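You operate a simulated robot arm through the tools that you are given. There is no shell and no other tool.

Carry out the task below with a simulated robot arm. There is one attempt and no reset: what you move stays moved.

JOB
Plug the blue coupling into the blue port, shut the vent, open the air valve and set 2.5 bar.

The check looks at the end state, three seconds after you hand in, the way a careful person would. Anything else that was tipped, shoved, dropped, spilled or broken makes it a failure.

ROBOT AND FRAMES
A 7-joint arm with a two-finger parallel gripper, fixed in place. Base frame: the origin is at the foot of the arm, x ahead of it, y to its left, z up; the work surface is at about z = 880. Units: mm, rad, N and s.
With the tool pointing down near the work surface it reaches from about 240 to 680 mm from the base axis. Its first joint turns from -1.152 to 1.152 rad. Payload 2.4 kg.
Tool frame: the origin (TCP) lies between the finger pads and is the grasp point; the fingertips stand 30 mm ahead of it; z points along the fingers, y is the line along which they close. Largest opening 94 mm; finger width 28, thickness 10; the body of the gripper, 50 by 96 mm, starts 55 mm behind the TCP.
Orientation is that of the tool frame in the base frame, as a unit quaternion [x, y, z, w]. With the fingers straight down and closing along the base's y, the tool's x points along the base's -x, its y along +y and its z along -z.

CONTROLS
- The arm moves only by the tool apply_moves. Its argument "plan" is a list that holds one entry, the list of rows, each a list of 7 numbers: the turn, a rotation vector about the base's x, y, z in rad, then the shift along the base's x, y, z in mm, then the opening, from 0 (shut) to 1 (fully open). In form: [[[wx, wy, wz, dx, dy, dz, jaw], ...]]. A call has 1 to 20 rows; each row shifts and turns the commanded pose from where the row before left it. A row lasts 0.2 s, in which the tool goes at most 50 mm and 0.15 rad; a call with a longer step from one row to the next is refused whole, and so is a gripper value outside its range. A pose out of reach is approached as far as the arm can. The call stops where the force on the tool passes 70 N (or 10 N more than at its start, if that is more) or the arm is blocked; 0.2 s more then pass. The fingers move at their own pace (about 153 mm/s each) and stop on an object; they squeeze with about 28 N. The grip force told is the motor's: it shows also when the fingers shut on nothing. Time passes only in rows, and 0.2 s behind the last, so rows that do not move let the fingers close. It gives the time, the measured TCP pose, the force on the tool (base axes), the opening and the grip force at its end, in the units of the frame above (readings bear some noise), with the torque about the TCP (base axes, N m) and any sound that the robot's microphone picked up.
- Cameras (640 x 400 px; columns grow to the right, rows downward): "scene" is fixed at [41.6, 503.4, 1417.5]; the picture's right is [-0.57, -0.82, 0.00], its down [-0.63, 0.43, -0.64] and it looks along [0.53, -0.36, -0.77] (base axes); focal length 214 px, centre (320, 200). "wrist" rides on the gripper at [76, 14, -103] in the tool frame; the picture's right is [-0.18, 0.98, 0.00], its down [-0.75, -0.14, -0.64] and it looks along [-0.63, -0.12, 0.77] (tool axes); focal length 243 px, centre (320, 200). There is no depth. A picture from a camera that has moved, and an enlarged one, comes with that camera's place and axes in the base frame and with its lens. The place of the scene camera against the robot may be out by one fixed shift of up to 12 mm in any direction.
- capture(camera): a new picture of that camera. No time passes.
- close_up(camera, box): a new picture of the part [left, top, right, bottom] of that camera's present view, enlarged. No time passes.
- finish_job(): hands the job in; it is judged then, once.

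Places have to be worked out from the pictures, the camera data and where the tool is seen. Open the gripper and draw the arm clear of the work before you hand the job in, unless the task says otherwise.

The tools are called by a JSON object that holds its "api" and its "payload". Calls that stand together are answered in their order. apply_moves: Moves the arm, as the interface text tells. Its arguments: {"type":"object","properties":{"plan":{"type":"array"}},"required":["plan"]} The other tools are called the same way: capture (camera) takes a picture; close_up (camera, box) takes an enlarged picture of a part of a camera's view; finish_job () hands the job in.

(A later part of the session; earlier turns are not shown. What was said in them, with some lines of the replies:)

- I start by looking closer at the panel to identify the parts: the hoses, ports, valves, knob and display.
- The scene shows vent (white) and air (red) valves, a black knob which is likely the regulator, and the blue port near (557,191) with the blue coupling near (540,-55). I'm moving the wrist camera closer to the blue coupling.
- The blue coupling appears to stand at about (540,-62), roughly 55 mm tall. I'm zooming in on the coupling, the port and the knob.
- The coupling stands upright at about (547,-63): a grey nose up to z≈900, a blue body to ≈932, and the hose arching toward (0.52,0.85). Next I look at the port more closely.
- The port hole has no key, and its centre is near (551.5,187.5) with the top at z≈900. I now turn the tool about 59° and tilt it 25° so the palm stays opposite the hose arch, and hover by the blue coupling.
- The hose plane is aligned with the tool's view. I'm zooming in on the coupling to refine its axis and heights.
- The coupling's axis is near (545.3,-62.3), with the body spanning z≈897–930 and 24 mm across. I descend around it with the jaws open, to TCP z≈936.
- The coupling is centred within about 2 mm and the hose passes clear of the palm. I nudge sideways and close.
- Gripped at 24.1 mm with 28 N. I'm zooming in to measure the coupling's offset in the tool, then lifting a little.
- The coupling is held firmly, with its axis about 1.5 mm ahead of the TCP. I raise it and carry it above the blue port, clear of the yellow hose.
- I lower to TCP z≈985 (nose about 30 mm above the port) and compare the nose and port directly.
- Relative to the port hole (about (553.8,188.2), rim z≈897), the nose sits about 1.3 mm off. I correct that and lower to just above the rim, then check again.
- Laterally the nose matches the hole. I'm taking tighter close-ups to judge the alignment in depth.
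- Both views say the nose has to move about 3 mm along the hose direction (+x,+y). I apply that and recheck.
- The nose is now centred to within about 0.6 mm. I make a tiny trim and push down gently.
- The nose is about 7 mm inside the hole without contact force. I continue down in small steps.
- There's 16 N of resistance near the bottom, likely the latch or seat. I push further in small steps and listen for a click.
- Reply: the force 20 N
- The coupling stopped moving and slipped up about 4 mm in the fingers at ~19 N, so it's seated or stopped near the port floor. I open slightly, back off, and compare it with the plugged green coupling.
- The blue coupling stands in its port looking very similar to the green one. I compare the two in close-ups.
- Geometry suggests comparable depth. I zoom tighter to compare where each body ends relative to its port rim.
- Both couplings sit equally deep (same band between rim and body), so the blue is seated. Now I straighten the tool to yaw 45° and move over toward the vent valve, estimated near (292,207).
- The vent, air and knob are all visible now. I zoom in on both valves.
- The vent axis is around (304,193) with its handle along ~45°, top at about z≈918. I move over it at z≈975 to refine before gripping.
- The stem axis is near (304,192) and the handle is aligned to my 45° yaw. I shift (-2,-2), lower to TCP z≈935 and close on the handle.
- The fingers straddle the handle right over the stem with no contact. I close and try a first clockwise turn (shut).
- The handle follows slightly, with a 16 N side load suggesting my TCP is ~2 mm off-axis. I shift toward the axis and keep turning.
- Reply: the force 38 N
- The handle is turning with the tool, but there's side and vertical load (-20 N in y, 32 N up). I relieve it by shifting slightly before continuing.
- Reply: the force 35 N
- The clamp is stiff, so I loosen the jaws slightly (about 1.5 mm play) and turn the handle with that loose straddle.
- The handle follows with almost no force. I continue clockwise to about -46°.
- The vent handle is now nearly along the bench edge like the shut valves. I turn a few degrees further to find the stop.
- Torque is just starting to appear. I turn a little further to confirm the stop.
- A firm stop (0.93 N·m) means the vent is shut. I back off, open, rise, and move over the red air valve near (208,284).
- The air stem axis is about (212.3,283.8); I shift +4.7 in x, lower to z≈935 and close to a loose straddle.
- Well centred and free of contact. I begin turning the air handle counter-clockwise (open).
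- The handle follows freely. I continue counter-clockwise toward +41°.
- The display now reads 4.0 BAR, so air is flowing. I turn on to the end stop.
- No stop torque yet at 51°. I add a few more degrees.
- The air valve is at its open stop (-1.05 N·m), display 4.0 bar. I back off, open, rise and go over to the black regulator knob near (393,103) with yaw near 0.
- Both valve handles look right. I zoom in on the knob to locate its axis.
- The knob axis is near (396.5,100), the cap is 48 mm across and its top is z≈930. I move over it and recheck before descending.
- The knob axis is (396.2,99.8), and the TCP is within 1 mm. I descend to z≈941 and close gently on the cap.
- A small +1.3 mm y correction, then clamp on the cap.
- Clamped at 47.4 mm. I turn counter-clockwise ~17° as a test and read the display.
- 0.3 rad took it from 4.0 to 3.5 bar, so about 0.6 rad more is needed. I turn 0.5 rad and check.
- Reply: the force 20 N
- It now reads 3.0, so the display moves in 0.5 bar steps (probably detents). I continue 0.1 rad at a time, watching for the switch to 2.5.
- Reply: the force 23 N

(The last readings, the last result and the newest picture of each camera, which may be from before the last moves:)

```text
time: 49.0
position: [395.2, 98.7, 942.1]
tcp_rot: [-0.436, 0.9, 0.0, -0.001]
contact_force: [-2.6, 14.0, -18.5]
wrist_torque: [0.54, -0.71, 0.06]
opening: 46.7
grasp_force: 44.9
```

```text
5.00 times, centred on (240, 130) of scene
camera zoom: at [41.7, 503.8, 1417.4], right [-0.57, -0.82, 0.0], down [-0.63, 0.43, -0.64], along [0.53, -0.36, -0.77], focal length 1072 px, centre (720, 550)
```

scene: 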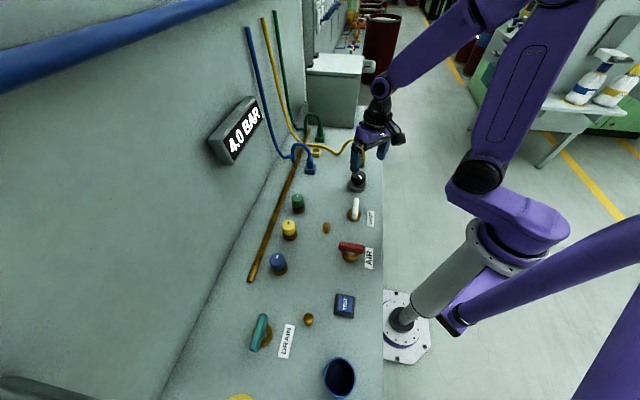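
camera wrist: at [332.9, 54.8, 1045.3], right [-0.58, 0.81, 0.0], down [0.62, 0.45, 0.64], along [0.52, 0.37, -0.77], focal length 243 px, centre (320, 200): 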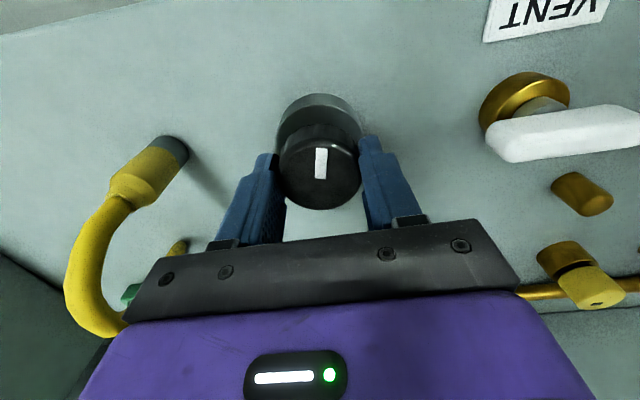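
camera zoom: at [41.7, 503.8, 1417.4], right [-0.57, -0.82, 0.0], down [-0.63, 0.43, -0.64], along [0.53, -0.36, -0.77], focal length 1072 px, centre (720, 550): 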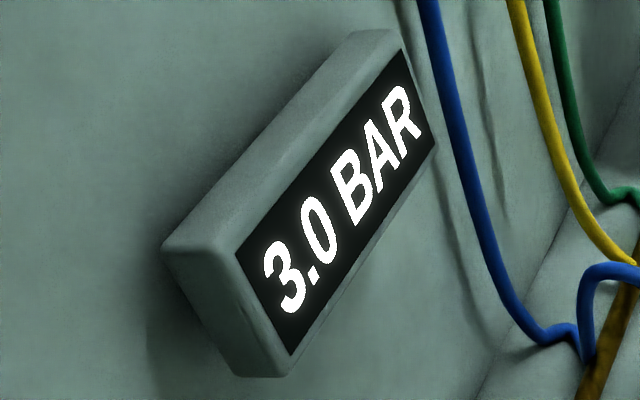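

Still 3.0 at 0.9 rad total. I turn another 0.1.

{"api": "apply_moves", "payload": {"plan": [[[0, 0, 0.1, 0, 0, 0, 0.4], [0, 0, 0, 0, 0, 0, 0.4]]]}}

{"api": "close_up", "payload": {"camera": "scene", "box": [200, 90, 280, 170]}}

{"api": "capture", "payload": {"camera": "wrist"}}

```text
time: 49.6
position: [395.9, 98.1, 941.4]
tcp_rot: [-0.48, 0.877, 0.001, -0.001]
contact_force: [2.8, 9.3, -28.4]
wrist_torque: [-0.05, -0.25, -0.02]
opening: 46.9
grasp_force: 45.2
```

```text
5.00 times, centred on (240, 130) of scene
camera zoom: at [42.0, 503.7, 1417.4], right [-0.57, -0.82, 0.0], down [-0.63, 0.43, -0.64], along [0.53, -0.36, -0.77], focal length 1072 px, centre (720, 550)
```

zoom: 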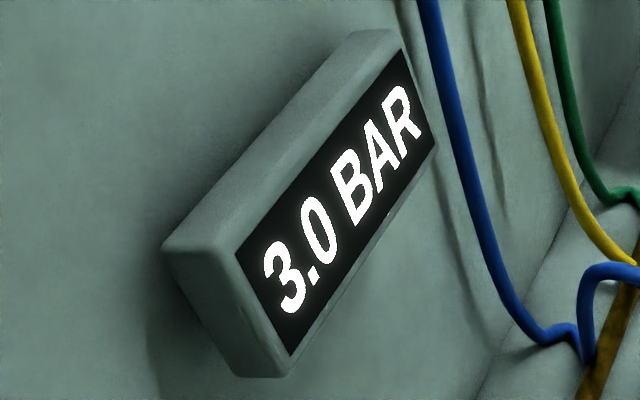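

```text
taken
camera wrist: at [342.8, 42.9, 1045.5], right [-0.73, 0.68, 0.0], down [0.53, 0.56, 0.64], along [0.44, 0.47, -0.77], focal length 243 px, centre (320, 200)
```

wrist: 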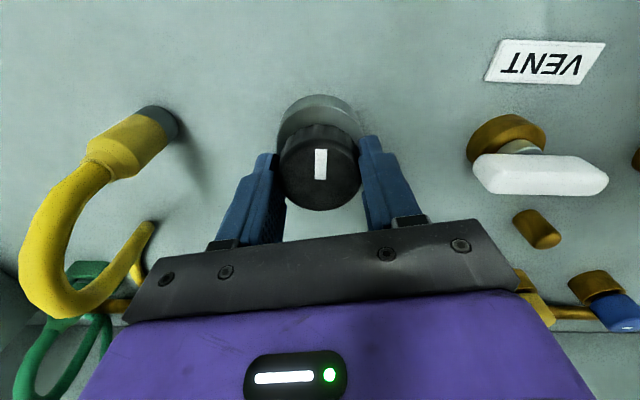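

The knob is still turning with the gripper at 57°, display 3.0. I release, rotate the open gripper back 40° for wrist room, and check whether the knob settles.

{"api": "apply_moves", "payload": {"plan": [[[0, 0, 0, 0, 0, 0, 0.6], [0, 0, 0, 0, 0, 0, 0.6]]]}}

{"api": "capture", "payload": {"camera": "wrist"}}

{"api": "close_up", "payload": {"camera": "scene", "box": [200, 90, 280, 170]}}

```text
time: 50.2
position: [395.6, 98.8, 942.4]
tcp_rot: [-0.479, 0.878, 0.0, 0.001]
contact_force: [0.7, -0.4, 0.0]
wrist_torque: [-0.02, 0.02, 0.0]
opening: 56.3
grasp_force: 0.0
```

```text
taken
camera wrist: at [342.8, 42.8, 1046.0], right [-0.73, 0.68, 0.0], down [0.52, 0.56, 0.64], along [0.44, 0.47, -0.77], focal length 243 px, centre (320, 200)
```

wrist: 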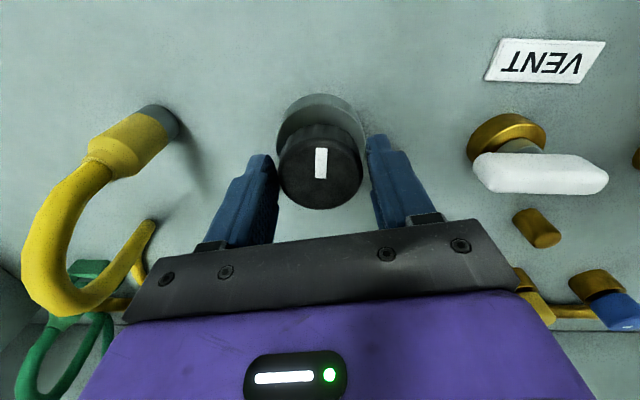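

```text
5.00 times, centred on (240, 130) of scene
camera zoom: at [41.6, 503.4, 1417.5], right [-0.57, -0.82, 0.0], down [-0.63, 0.43, -0.64], along [0.53, -0.36, -0.77], focal length 1072 px, centre (720, 550)
```

zoom: 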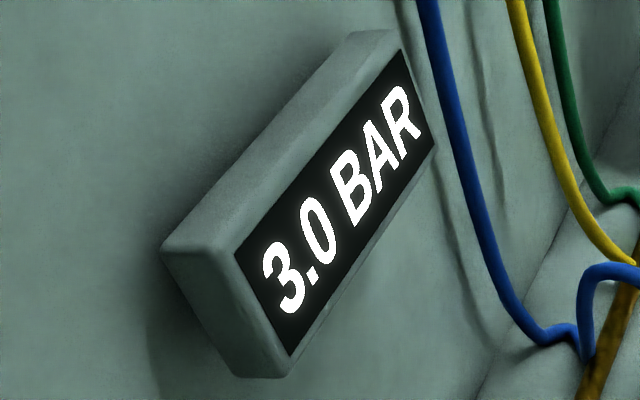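

The knob stays put (no snap). I rotate the open gripper back 0.7 rad, recentre slightly, and re-grip.

{"api": "apply_moves", "payload": {"plan": [[[0, 0, -0.14, 0, 0, 0, 0.6], [0, 0, -0.14, 0, 0, 0, 0.6], [0, 0, -0.14, 0, 0, 0, 0.6], [0, 0, -0.14, 0, 0, 0, 0.6], [0, 0, -0.14, 0.3, 0.8, 0, 0.6], [0, 0, 0, 0, 0, 0, 0.45], [0, 0, 0, 0, 0, 0, 0.4], [0, 0, 0, 0, 0, 0, 0.4]]]}}

{"api": "capture", "payload": {"camera": "wrist"}}

{"api": "close_up", "payload": {"camera": "scene", "box": [200, 90, 280, 170]}}

```text
time: 52.0
position: [395.8, 99.6, 940.6]
tcp_rot: [-0.15, 0.989, -0.001, 0.001]
contact_force: [0.4, -4.6, -5.1]
wrist_torque: [0.06, -0.52, -0.04]
opening: 47.3
grasp_force: 44.7
```

```text
taken
camera wrist: at [319.1, 90.7, 1045.2], right [-0.12, 0.99, 0.0], down [0.76, 0.09, 0.64], along [0.64, 0.07, -0.77], focal length 243 px, centre (320, 200)
```

wrist: 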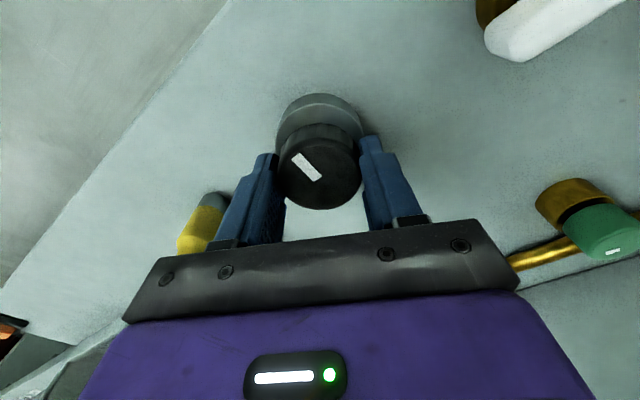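

```text
5.00 times, centred on (240, 130) of scene
camera zoom: at [41.6, 503.3, 1417.6], right [-0.57, -0.82, 0.0], down [-0.63, 0.43, -0.64], along [0.53, -0.36, -0.77], focal length 1072 px, centre (720, 550)
```

zoom: 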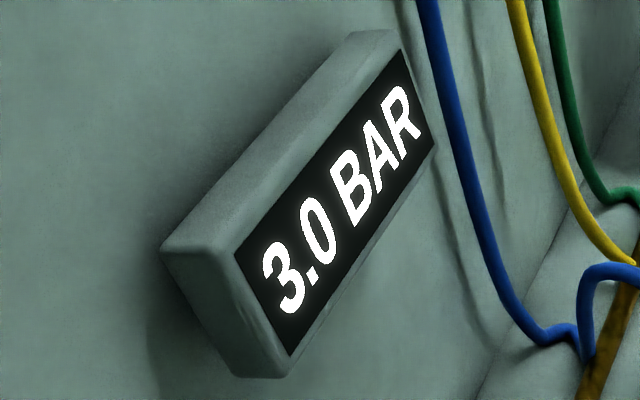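

Re-gripped at 17° yaw with 3.0 still shown. I turn counter-clockwise 0.1 more (1.1 total).

{"api": "apply_moves", "payload": {"plan": [[[0, 0, 0.1, 0, 0, 0, 0.4], [0, 0, 0, 0, 0, 0, 0.4]]]}}

{"api": "close_up", "payload": {"camera": "scene", "box": [200, 90, 280, 170]}}

```text
time: 52.6
position: [395.8, 99.6, 941.6]
tcp_rot: [-0.198, 0.98, 0.0, 0.0]
contact_force: [-1.5, -7.5, -4.4]
wrist_torque: [0.28, -1.16, -0.06]
opening: 47.6
grasp_force: 44.9
```

```text
5.00 times, centred on (240, 130) of scene
camera zoom: at [41.6, 503.1, 1417.6], right [-0.57, -0.82, 0.0], down [-0.63, 0.43, -0.64], along [0.53, -0.36, -0.77], focal length 1072 px, centre (720, 550)
```

zoom: 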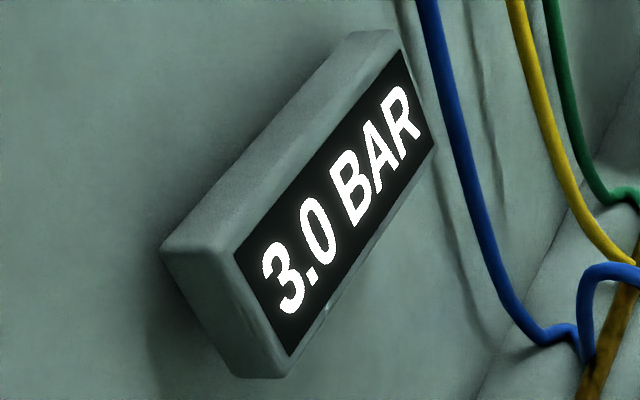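

Still 3.0. Another 0.1 rad (1.2 total).

{"api": "apply_moves", "payload": {"plan": [[[0, 0, 0.1, 0, 0, 0, 0.4], [0, 0, 0, 0, 0, 0, 0.4]]]}}

{"api": "close_up", "payload": {"camera": "scene", "box": [200, 90, 280, 170]}}

{"api": "capture", "payload": {"camera": "wrist"}}

```text
time: 53.2
position: [397.1, 99.3, 941.4]
tcp_rot: [-0.249, 0.969, 0.0, -0.001]
contact_force: [-3.1, -11.6, -6.1]
wrist_torque: [0.19, -0.83, 0.05]
opening: 47.5
grasp_force: 45.9
```

```text
5.00 times, centred on (240, 130) of scene
camera zoom: at [41.5, 503.1, 1417.7], right [-0.57, -0.82, 0.0], down [-0.63, 0.43, -0.64], along [0.53, -0.36, -0.77], focal length 1072 px, centre (720, 550)
```

zoom: 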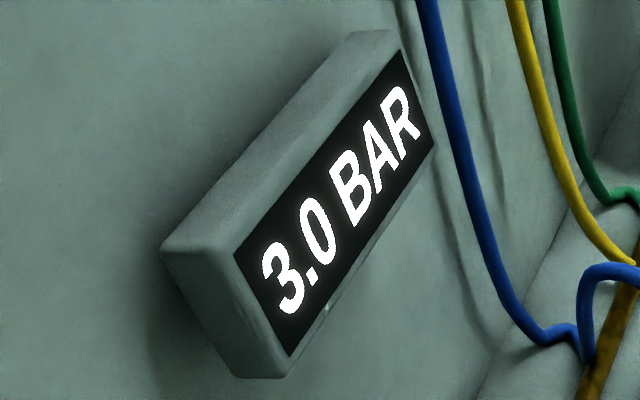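

```text
taken
camera wrist: at [322.6, 75.6, 1045.4], right [-0.31, 0.95, 0.0], down [0.73, 0.24, 0.64], along [0.61, 0.2, -0.77], focal length 243 px, centre (320, 200)
```

wrist: 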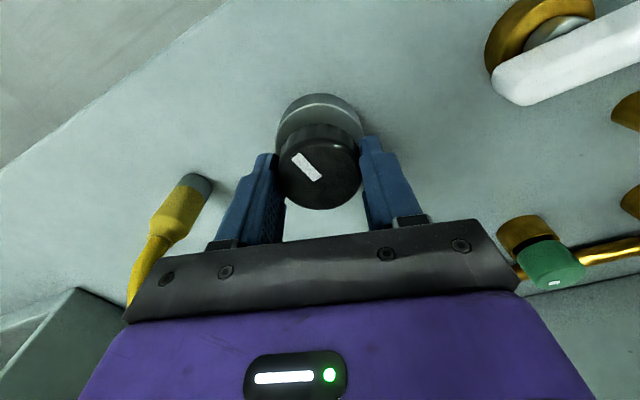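

The knob follows the gripper. I turn 0.15 more (1.35 total), past the probable 75° switch point.

{"api": "apply_moves", "payload": {"plan": [[[0, 0, 0.075, 0, -0.2, -0.1, 0.4], [0, 0, 0.075, 0, 0, 0, 0.4], [0, 0, 0, 0, 0, 0, 0.4]]]}}

{"api": "close_up", "payload": {"camera": "scene", "box": [200, 90, 280, 170]}}

```text
time: 54.0
position: [396.9, 99.7, 941.1]
tcp_rot: [-0.321, 0.947, 0.0, -0.001]
contact_force: [-6.4, -12.3, 3.2]
wrist_torque: [-0.22, 0.02, 0.05]
opening: 47.6
grasp_force: 44.8
```

```text
5.00 times, centred on (240, 130) of scene
camera zoom: at [41.4, 503.0, 1417.7], right [-0.57, -0.82, 0.0], down [-0.63, 0.43, -0.64], along [0.53, -0.36, -0.77], focal length 1072 px, centre (720, 550)
```

zoom: 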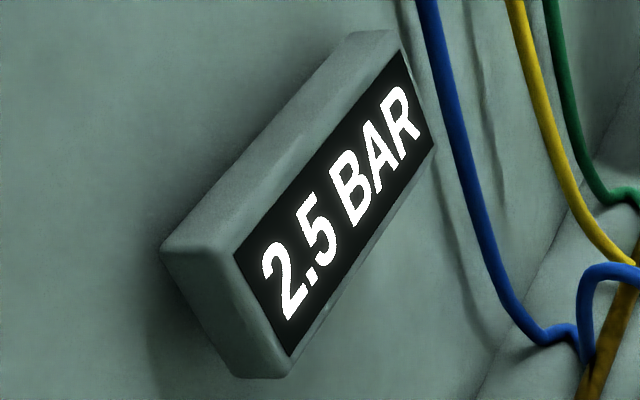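

2.5 bar shows at 1.35 rad; steps look like 30° each, so I turn about 0.18 rad further to sit in the middle of the 2.5 step.

{"api": "apply_moves", "payload": {"plan": [[[0, 0, 0.09, 0, -0.2, 0, 0.4], [0, 0, 0.09, 0, 0, 0, 0.4], [0, 0, 0, 0, 0, 0, 0.4], [0, 0, 0, 0, 0, 0, 0.4]]]}}

{"api": "close_up", "payload": {"camera": "scene", "box": [200, 90, 280, 170]}}

{"api": "capture", "payload": {"camera": "wrist"}}

```text
time: 55.0
position: [396.5, 99.7, 942.5]
tcp_rot: [-0.405, 0.914, 0.001, -0.001]
contact_force: [-5.7, -9.3, 3.0]
wrist_torque: [-0.6, 0.61, 0.02]
opening: 47.4
grasp_force: 45.1
```

```text
5.00 times, centred on (240, 130) of scene
camera zoom: at [41.4, 503.1, 1417.7], right [-0.57, -0.82, 0.0], down [-0.63, 0.43, -0.64], along [0.53, -0.36, -0.77], focal length 1072 px, centre (720, 550)
```

zoom: 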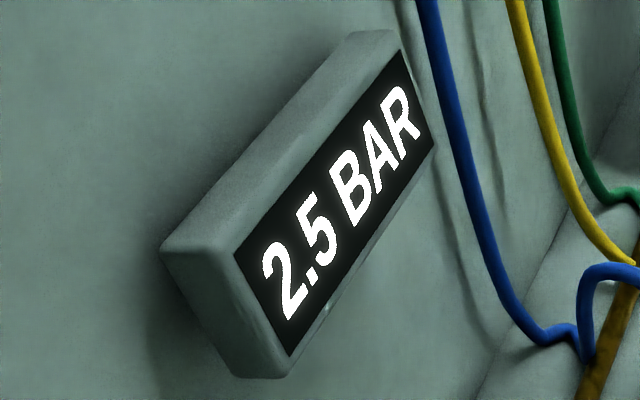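

```text
taken
camera wrist: at [334.4, 53.1, 1045.3], right [-0.6, 0.8, 0.0], down [0.61, 0.46, 0.64], along [0.51, 0.39, -0.77], focal length 243 px, centre (320, 200)
```

wrist: 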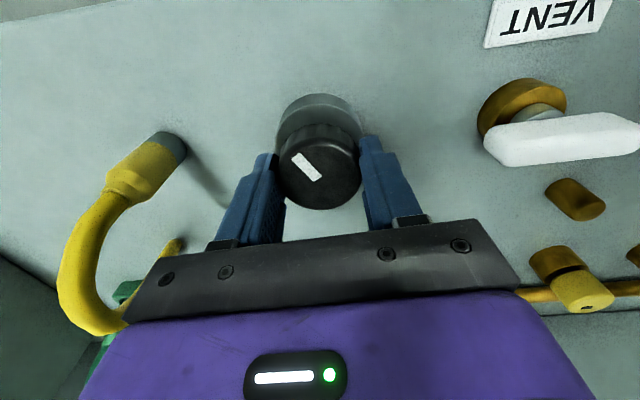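

The display holds at 2.5 bar. I release the knob, rise straight up, and check everything.

{"api": "apply_moves", "payload": {"plan": [[[0, 0, 0, 0, 0, 0, 0.6], [0, 0, 0, 0, 0, 0, 0.8], [0, 0, 0, 0, 0, 20, 0.9], [0, 0, 0, 0, 0, 40, 1], [0, 0, 0, 0, 0, 45, 1], [0, 0, 0, -10, 0, 45, 1], [0, 0, -0.14, -10, 0, 45, 1], [0, 0, -0.14, -10, 0, 40, 1], [0, 0, -0.14, -10, 0, 20, 1], [0, 0, -0.14, -10, 0, 0, 1], [0, 0, 0, 0, 0, 0, 1]]]}}

{"api": "capture", "payload": {"camera": "scene"}}

{"api": "close_up", "payload": {"camera": "scene", "box": [260, 120, 400, 280]}}

{"api": "close_up", "payload": {"camera": "scene", "box": [200, 90, 280, 170]}}

{"api": "capture", "payload": {"camera": "wrist"}}

```text
time: 57.4
position: [346.9, 99.9, 1196.4]
tcp_rot: [-0.135, 0.991, 0.0, 0.0]
contact_force: [0.6, -0.6, -0.1]
wrist_torque: [0.03, 0.02, 0.06]
opening: 94.1
grasp_force: 0.0
```

```text
taken
```

scene: 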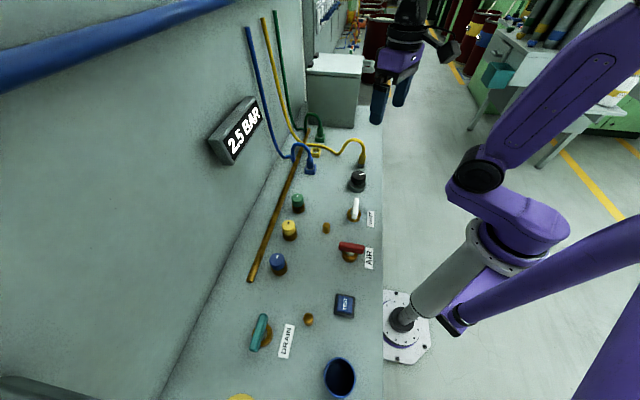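

```text
2.50 times, centred on (330, 200) of scene
camera zoom: at [41.5, 503.4, 1417.5], right [-0.57, -0.82, 0.0], down [-0.63, 0.43, -0.64], along [0.53, -0.36, -0.77], focal length 536 px, centre (295, 200)
```

zoom: 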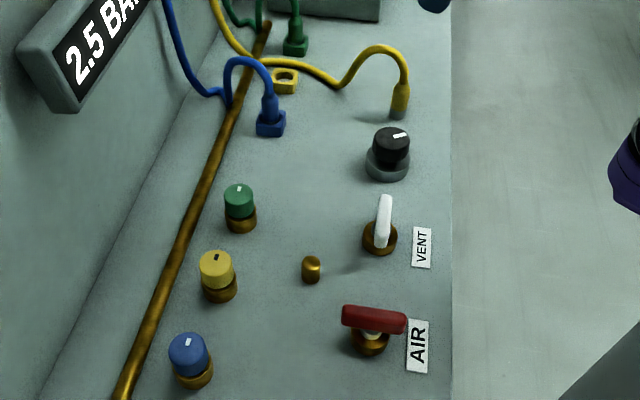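

```text
5.00 times, centred on (240, 130) of scene
camera zoom: at [41.5, 503.4, 1417.5], right [-0.57, -0.82, 0.0], down [-0.63, 0.43, -0.64], along [0.53, -0.36, -0.77], focal length 1072 px, centre (720, 550)
```

zoom: 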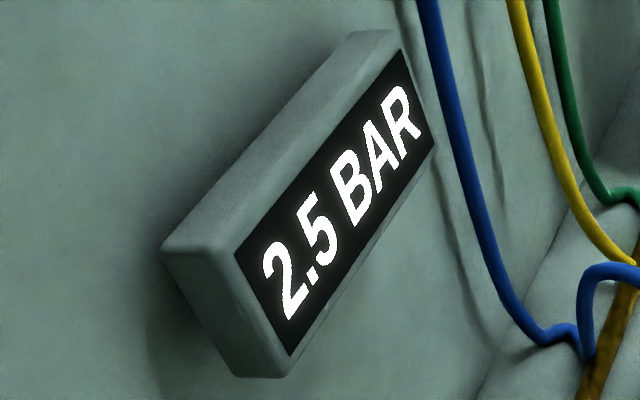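

```text
taken
camera wrist: at [269.4, 93.8, 1300.3], right [-0.08, 1.0, 0.0], down [0.76, 0.07, 0.64], along [0.64, 0.05, -0.77], focal length 243 px, centre (320, 200)
```

wrist: 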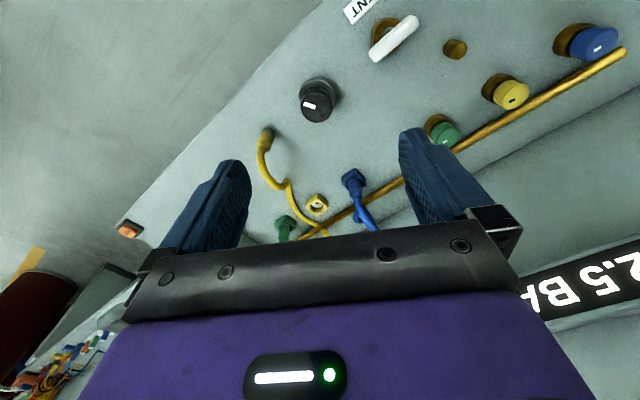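

Final state: the blue coupling is upright in its port at the same depth as the green one. The vent handle is on its shut stop, the air handle is on its open stop, and the display is steady at 2.5 BAR. The gripper is open and clear, so I hand in.

{"api": "finish_job", "payload": {}}

```text
The job is handed in.
```

The job is handed in. The blue coupling is in the blue port, the vent is shut, the air valve is open, and the display reads a steady 2.5 bar.

- **Coupling:** it went in until it stopped at about 19 N and slipped slightly in the fingers. I heard no click. From the pictures it sits as deep as the green coupling that was already plugged in, within about a millimetre, and it stayed in place under pressure. That comparison is my only evidence that it is fully seated.
- **Vent:** turned clockwise to a firm stop.
- **Air valve:** turned counter-clockwise to a firm stop. The display jumped to 4.0 bar as it opened.
- **Pressure:** set with the black knob, whose reading changes in 0.5 bar steps. I left it near the middle of the 2.5 bar step, and the reading held after I released it.

I saw nothing else tipped, moved or knocked in the final pictures. The gripper is open and raised well clear of the bench.
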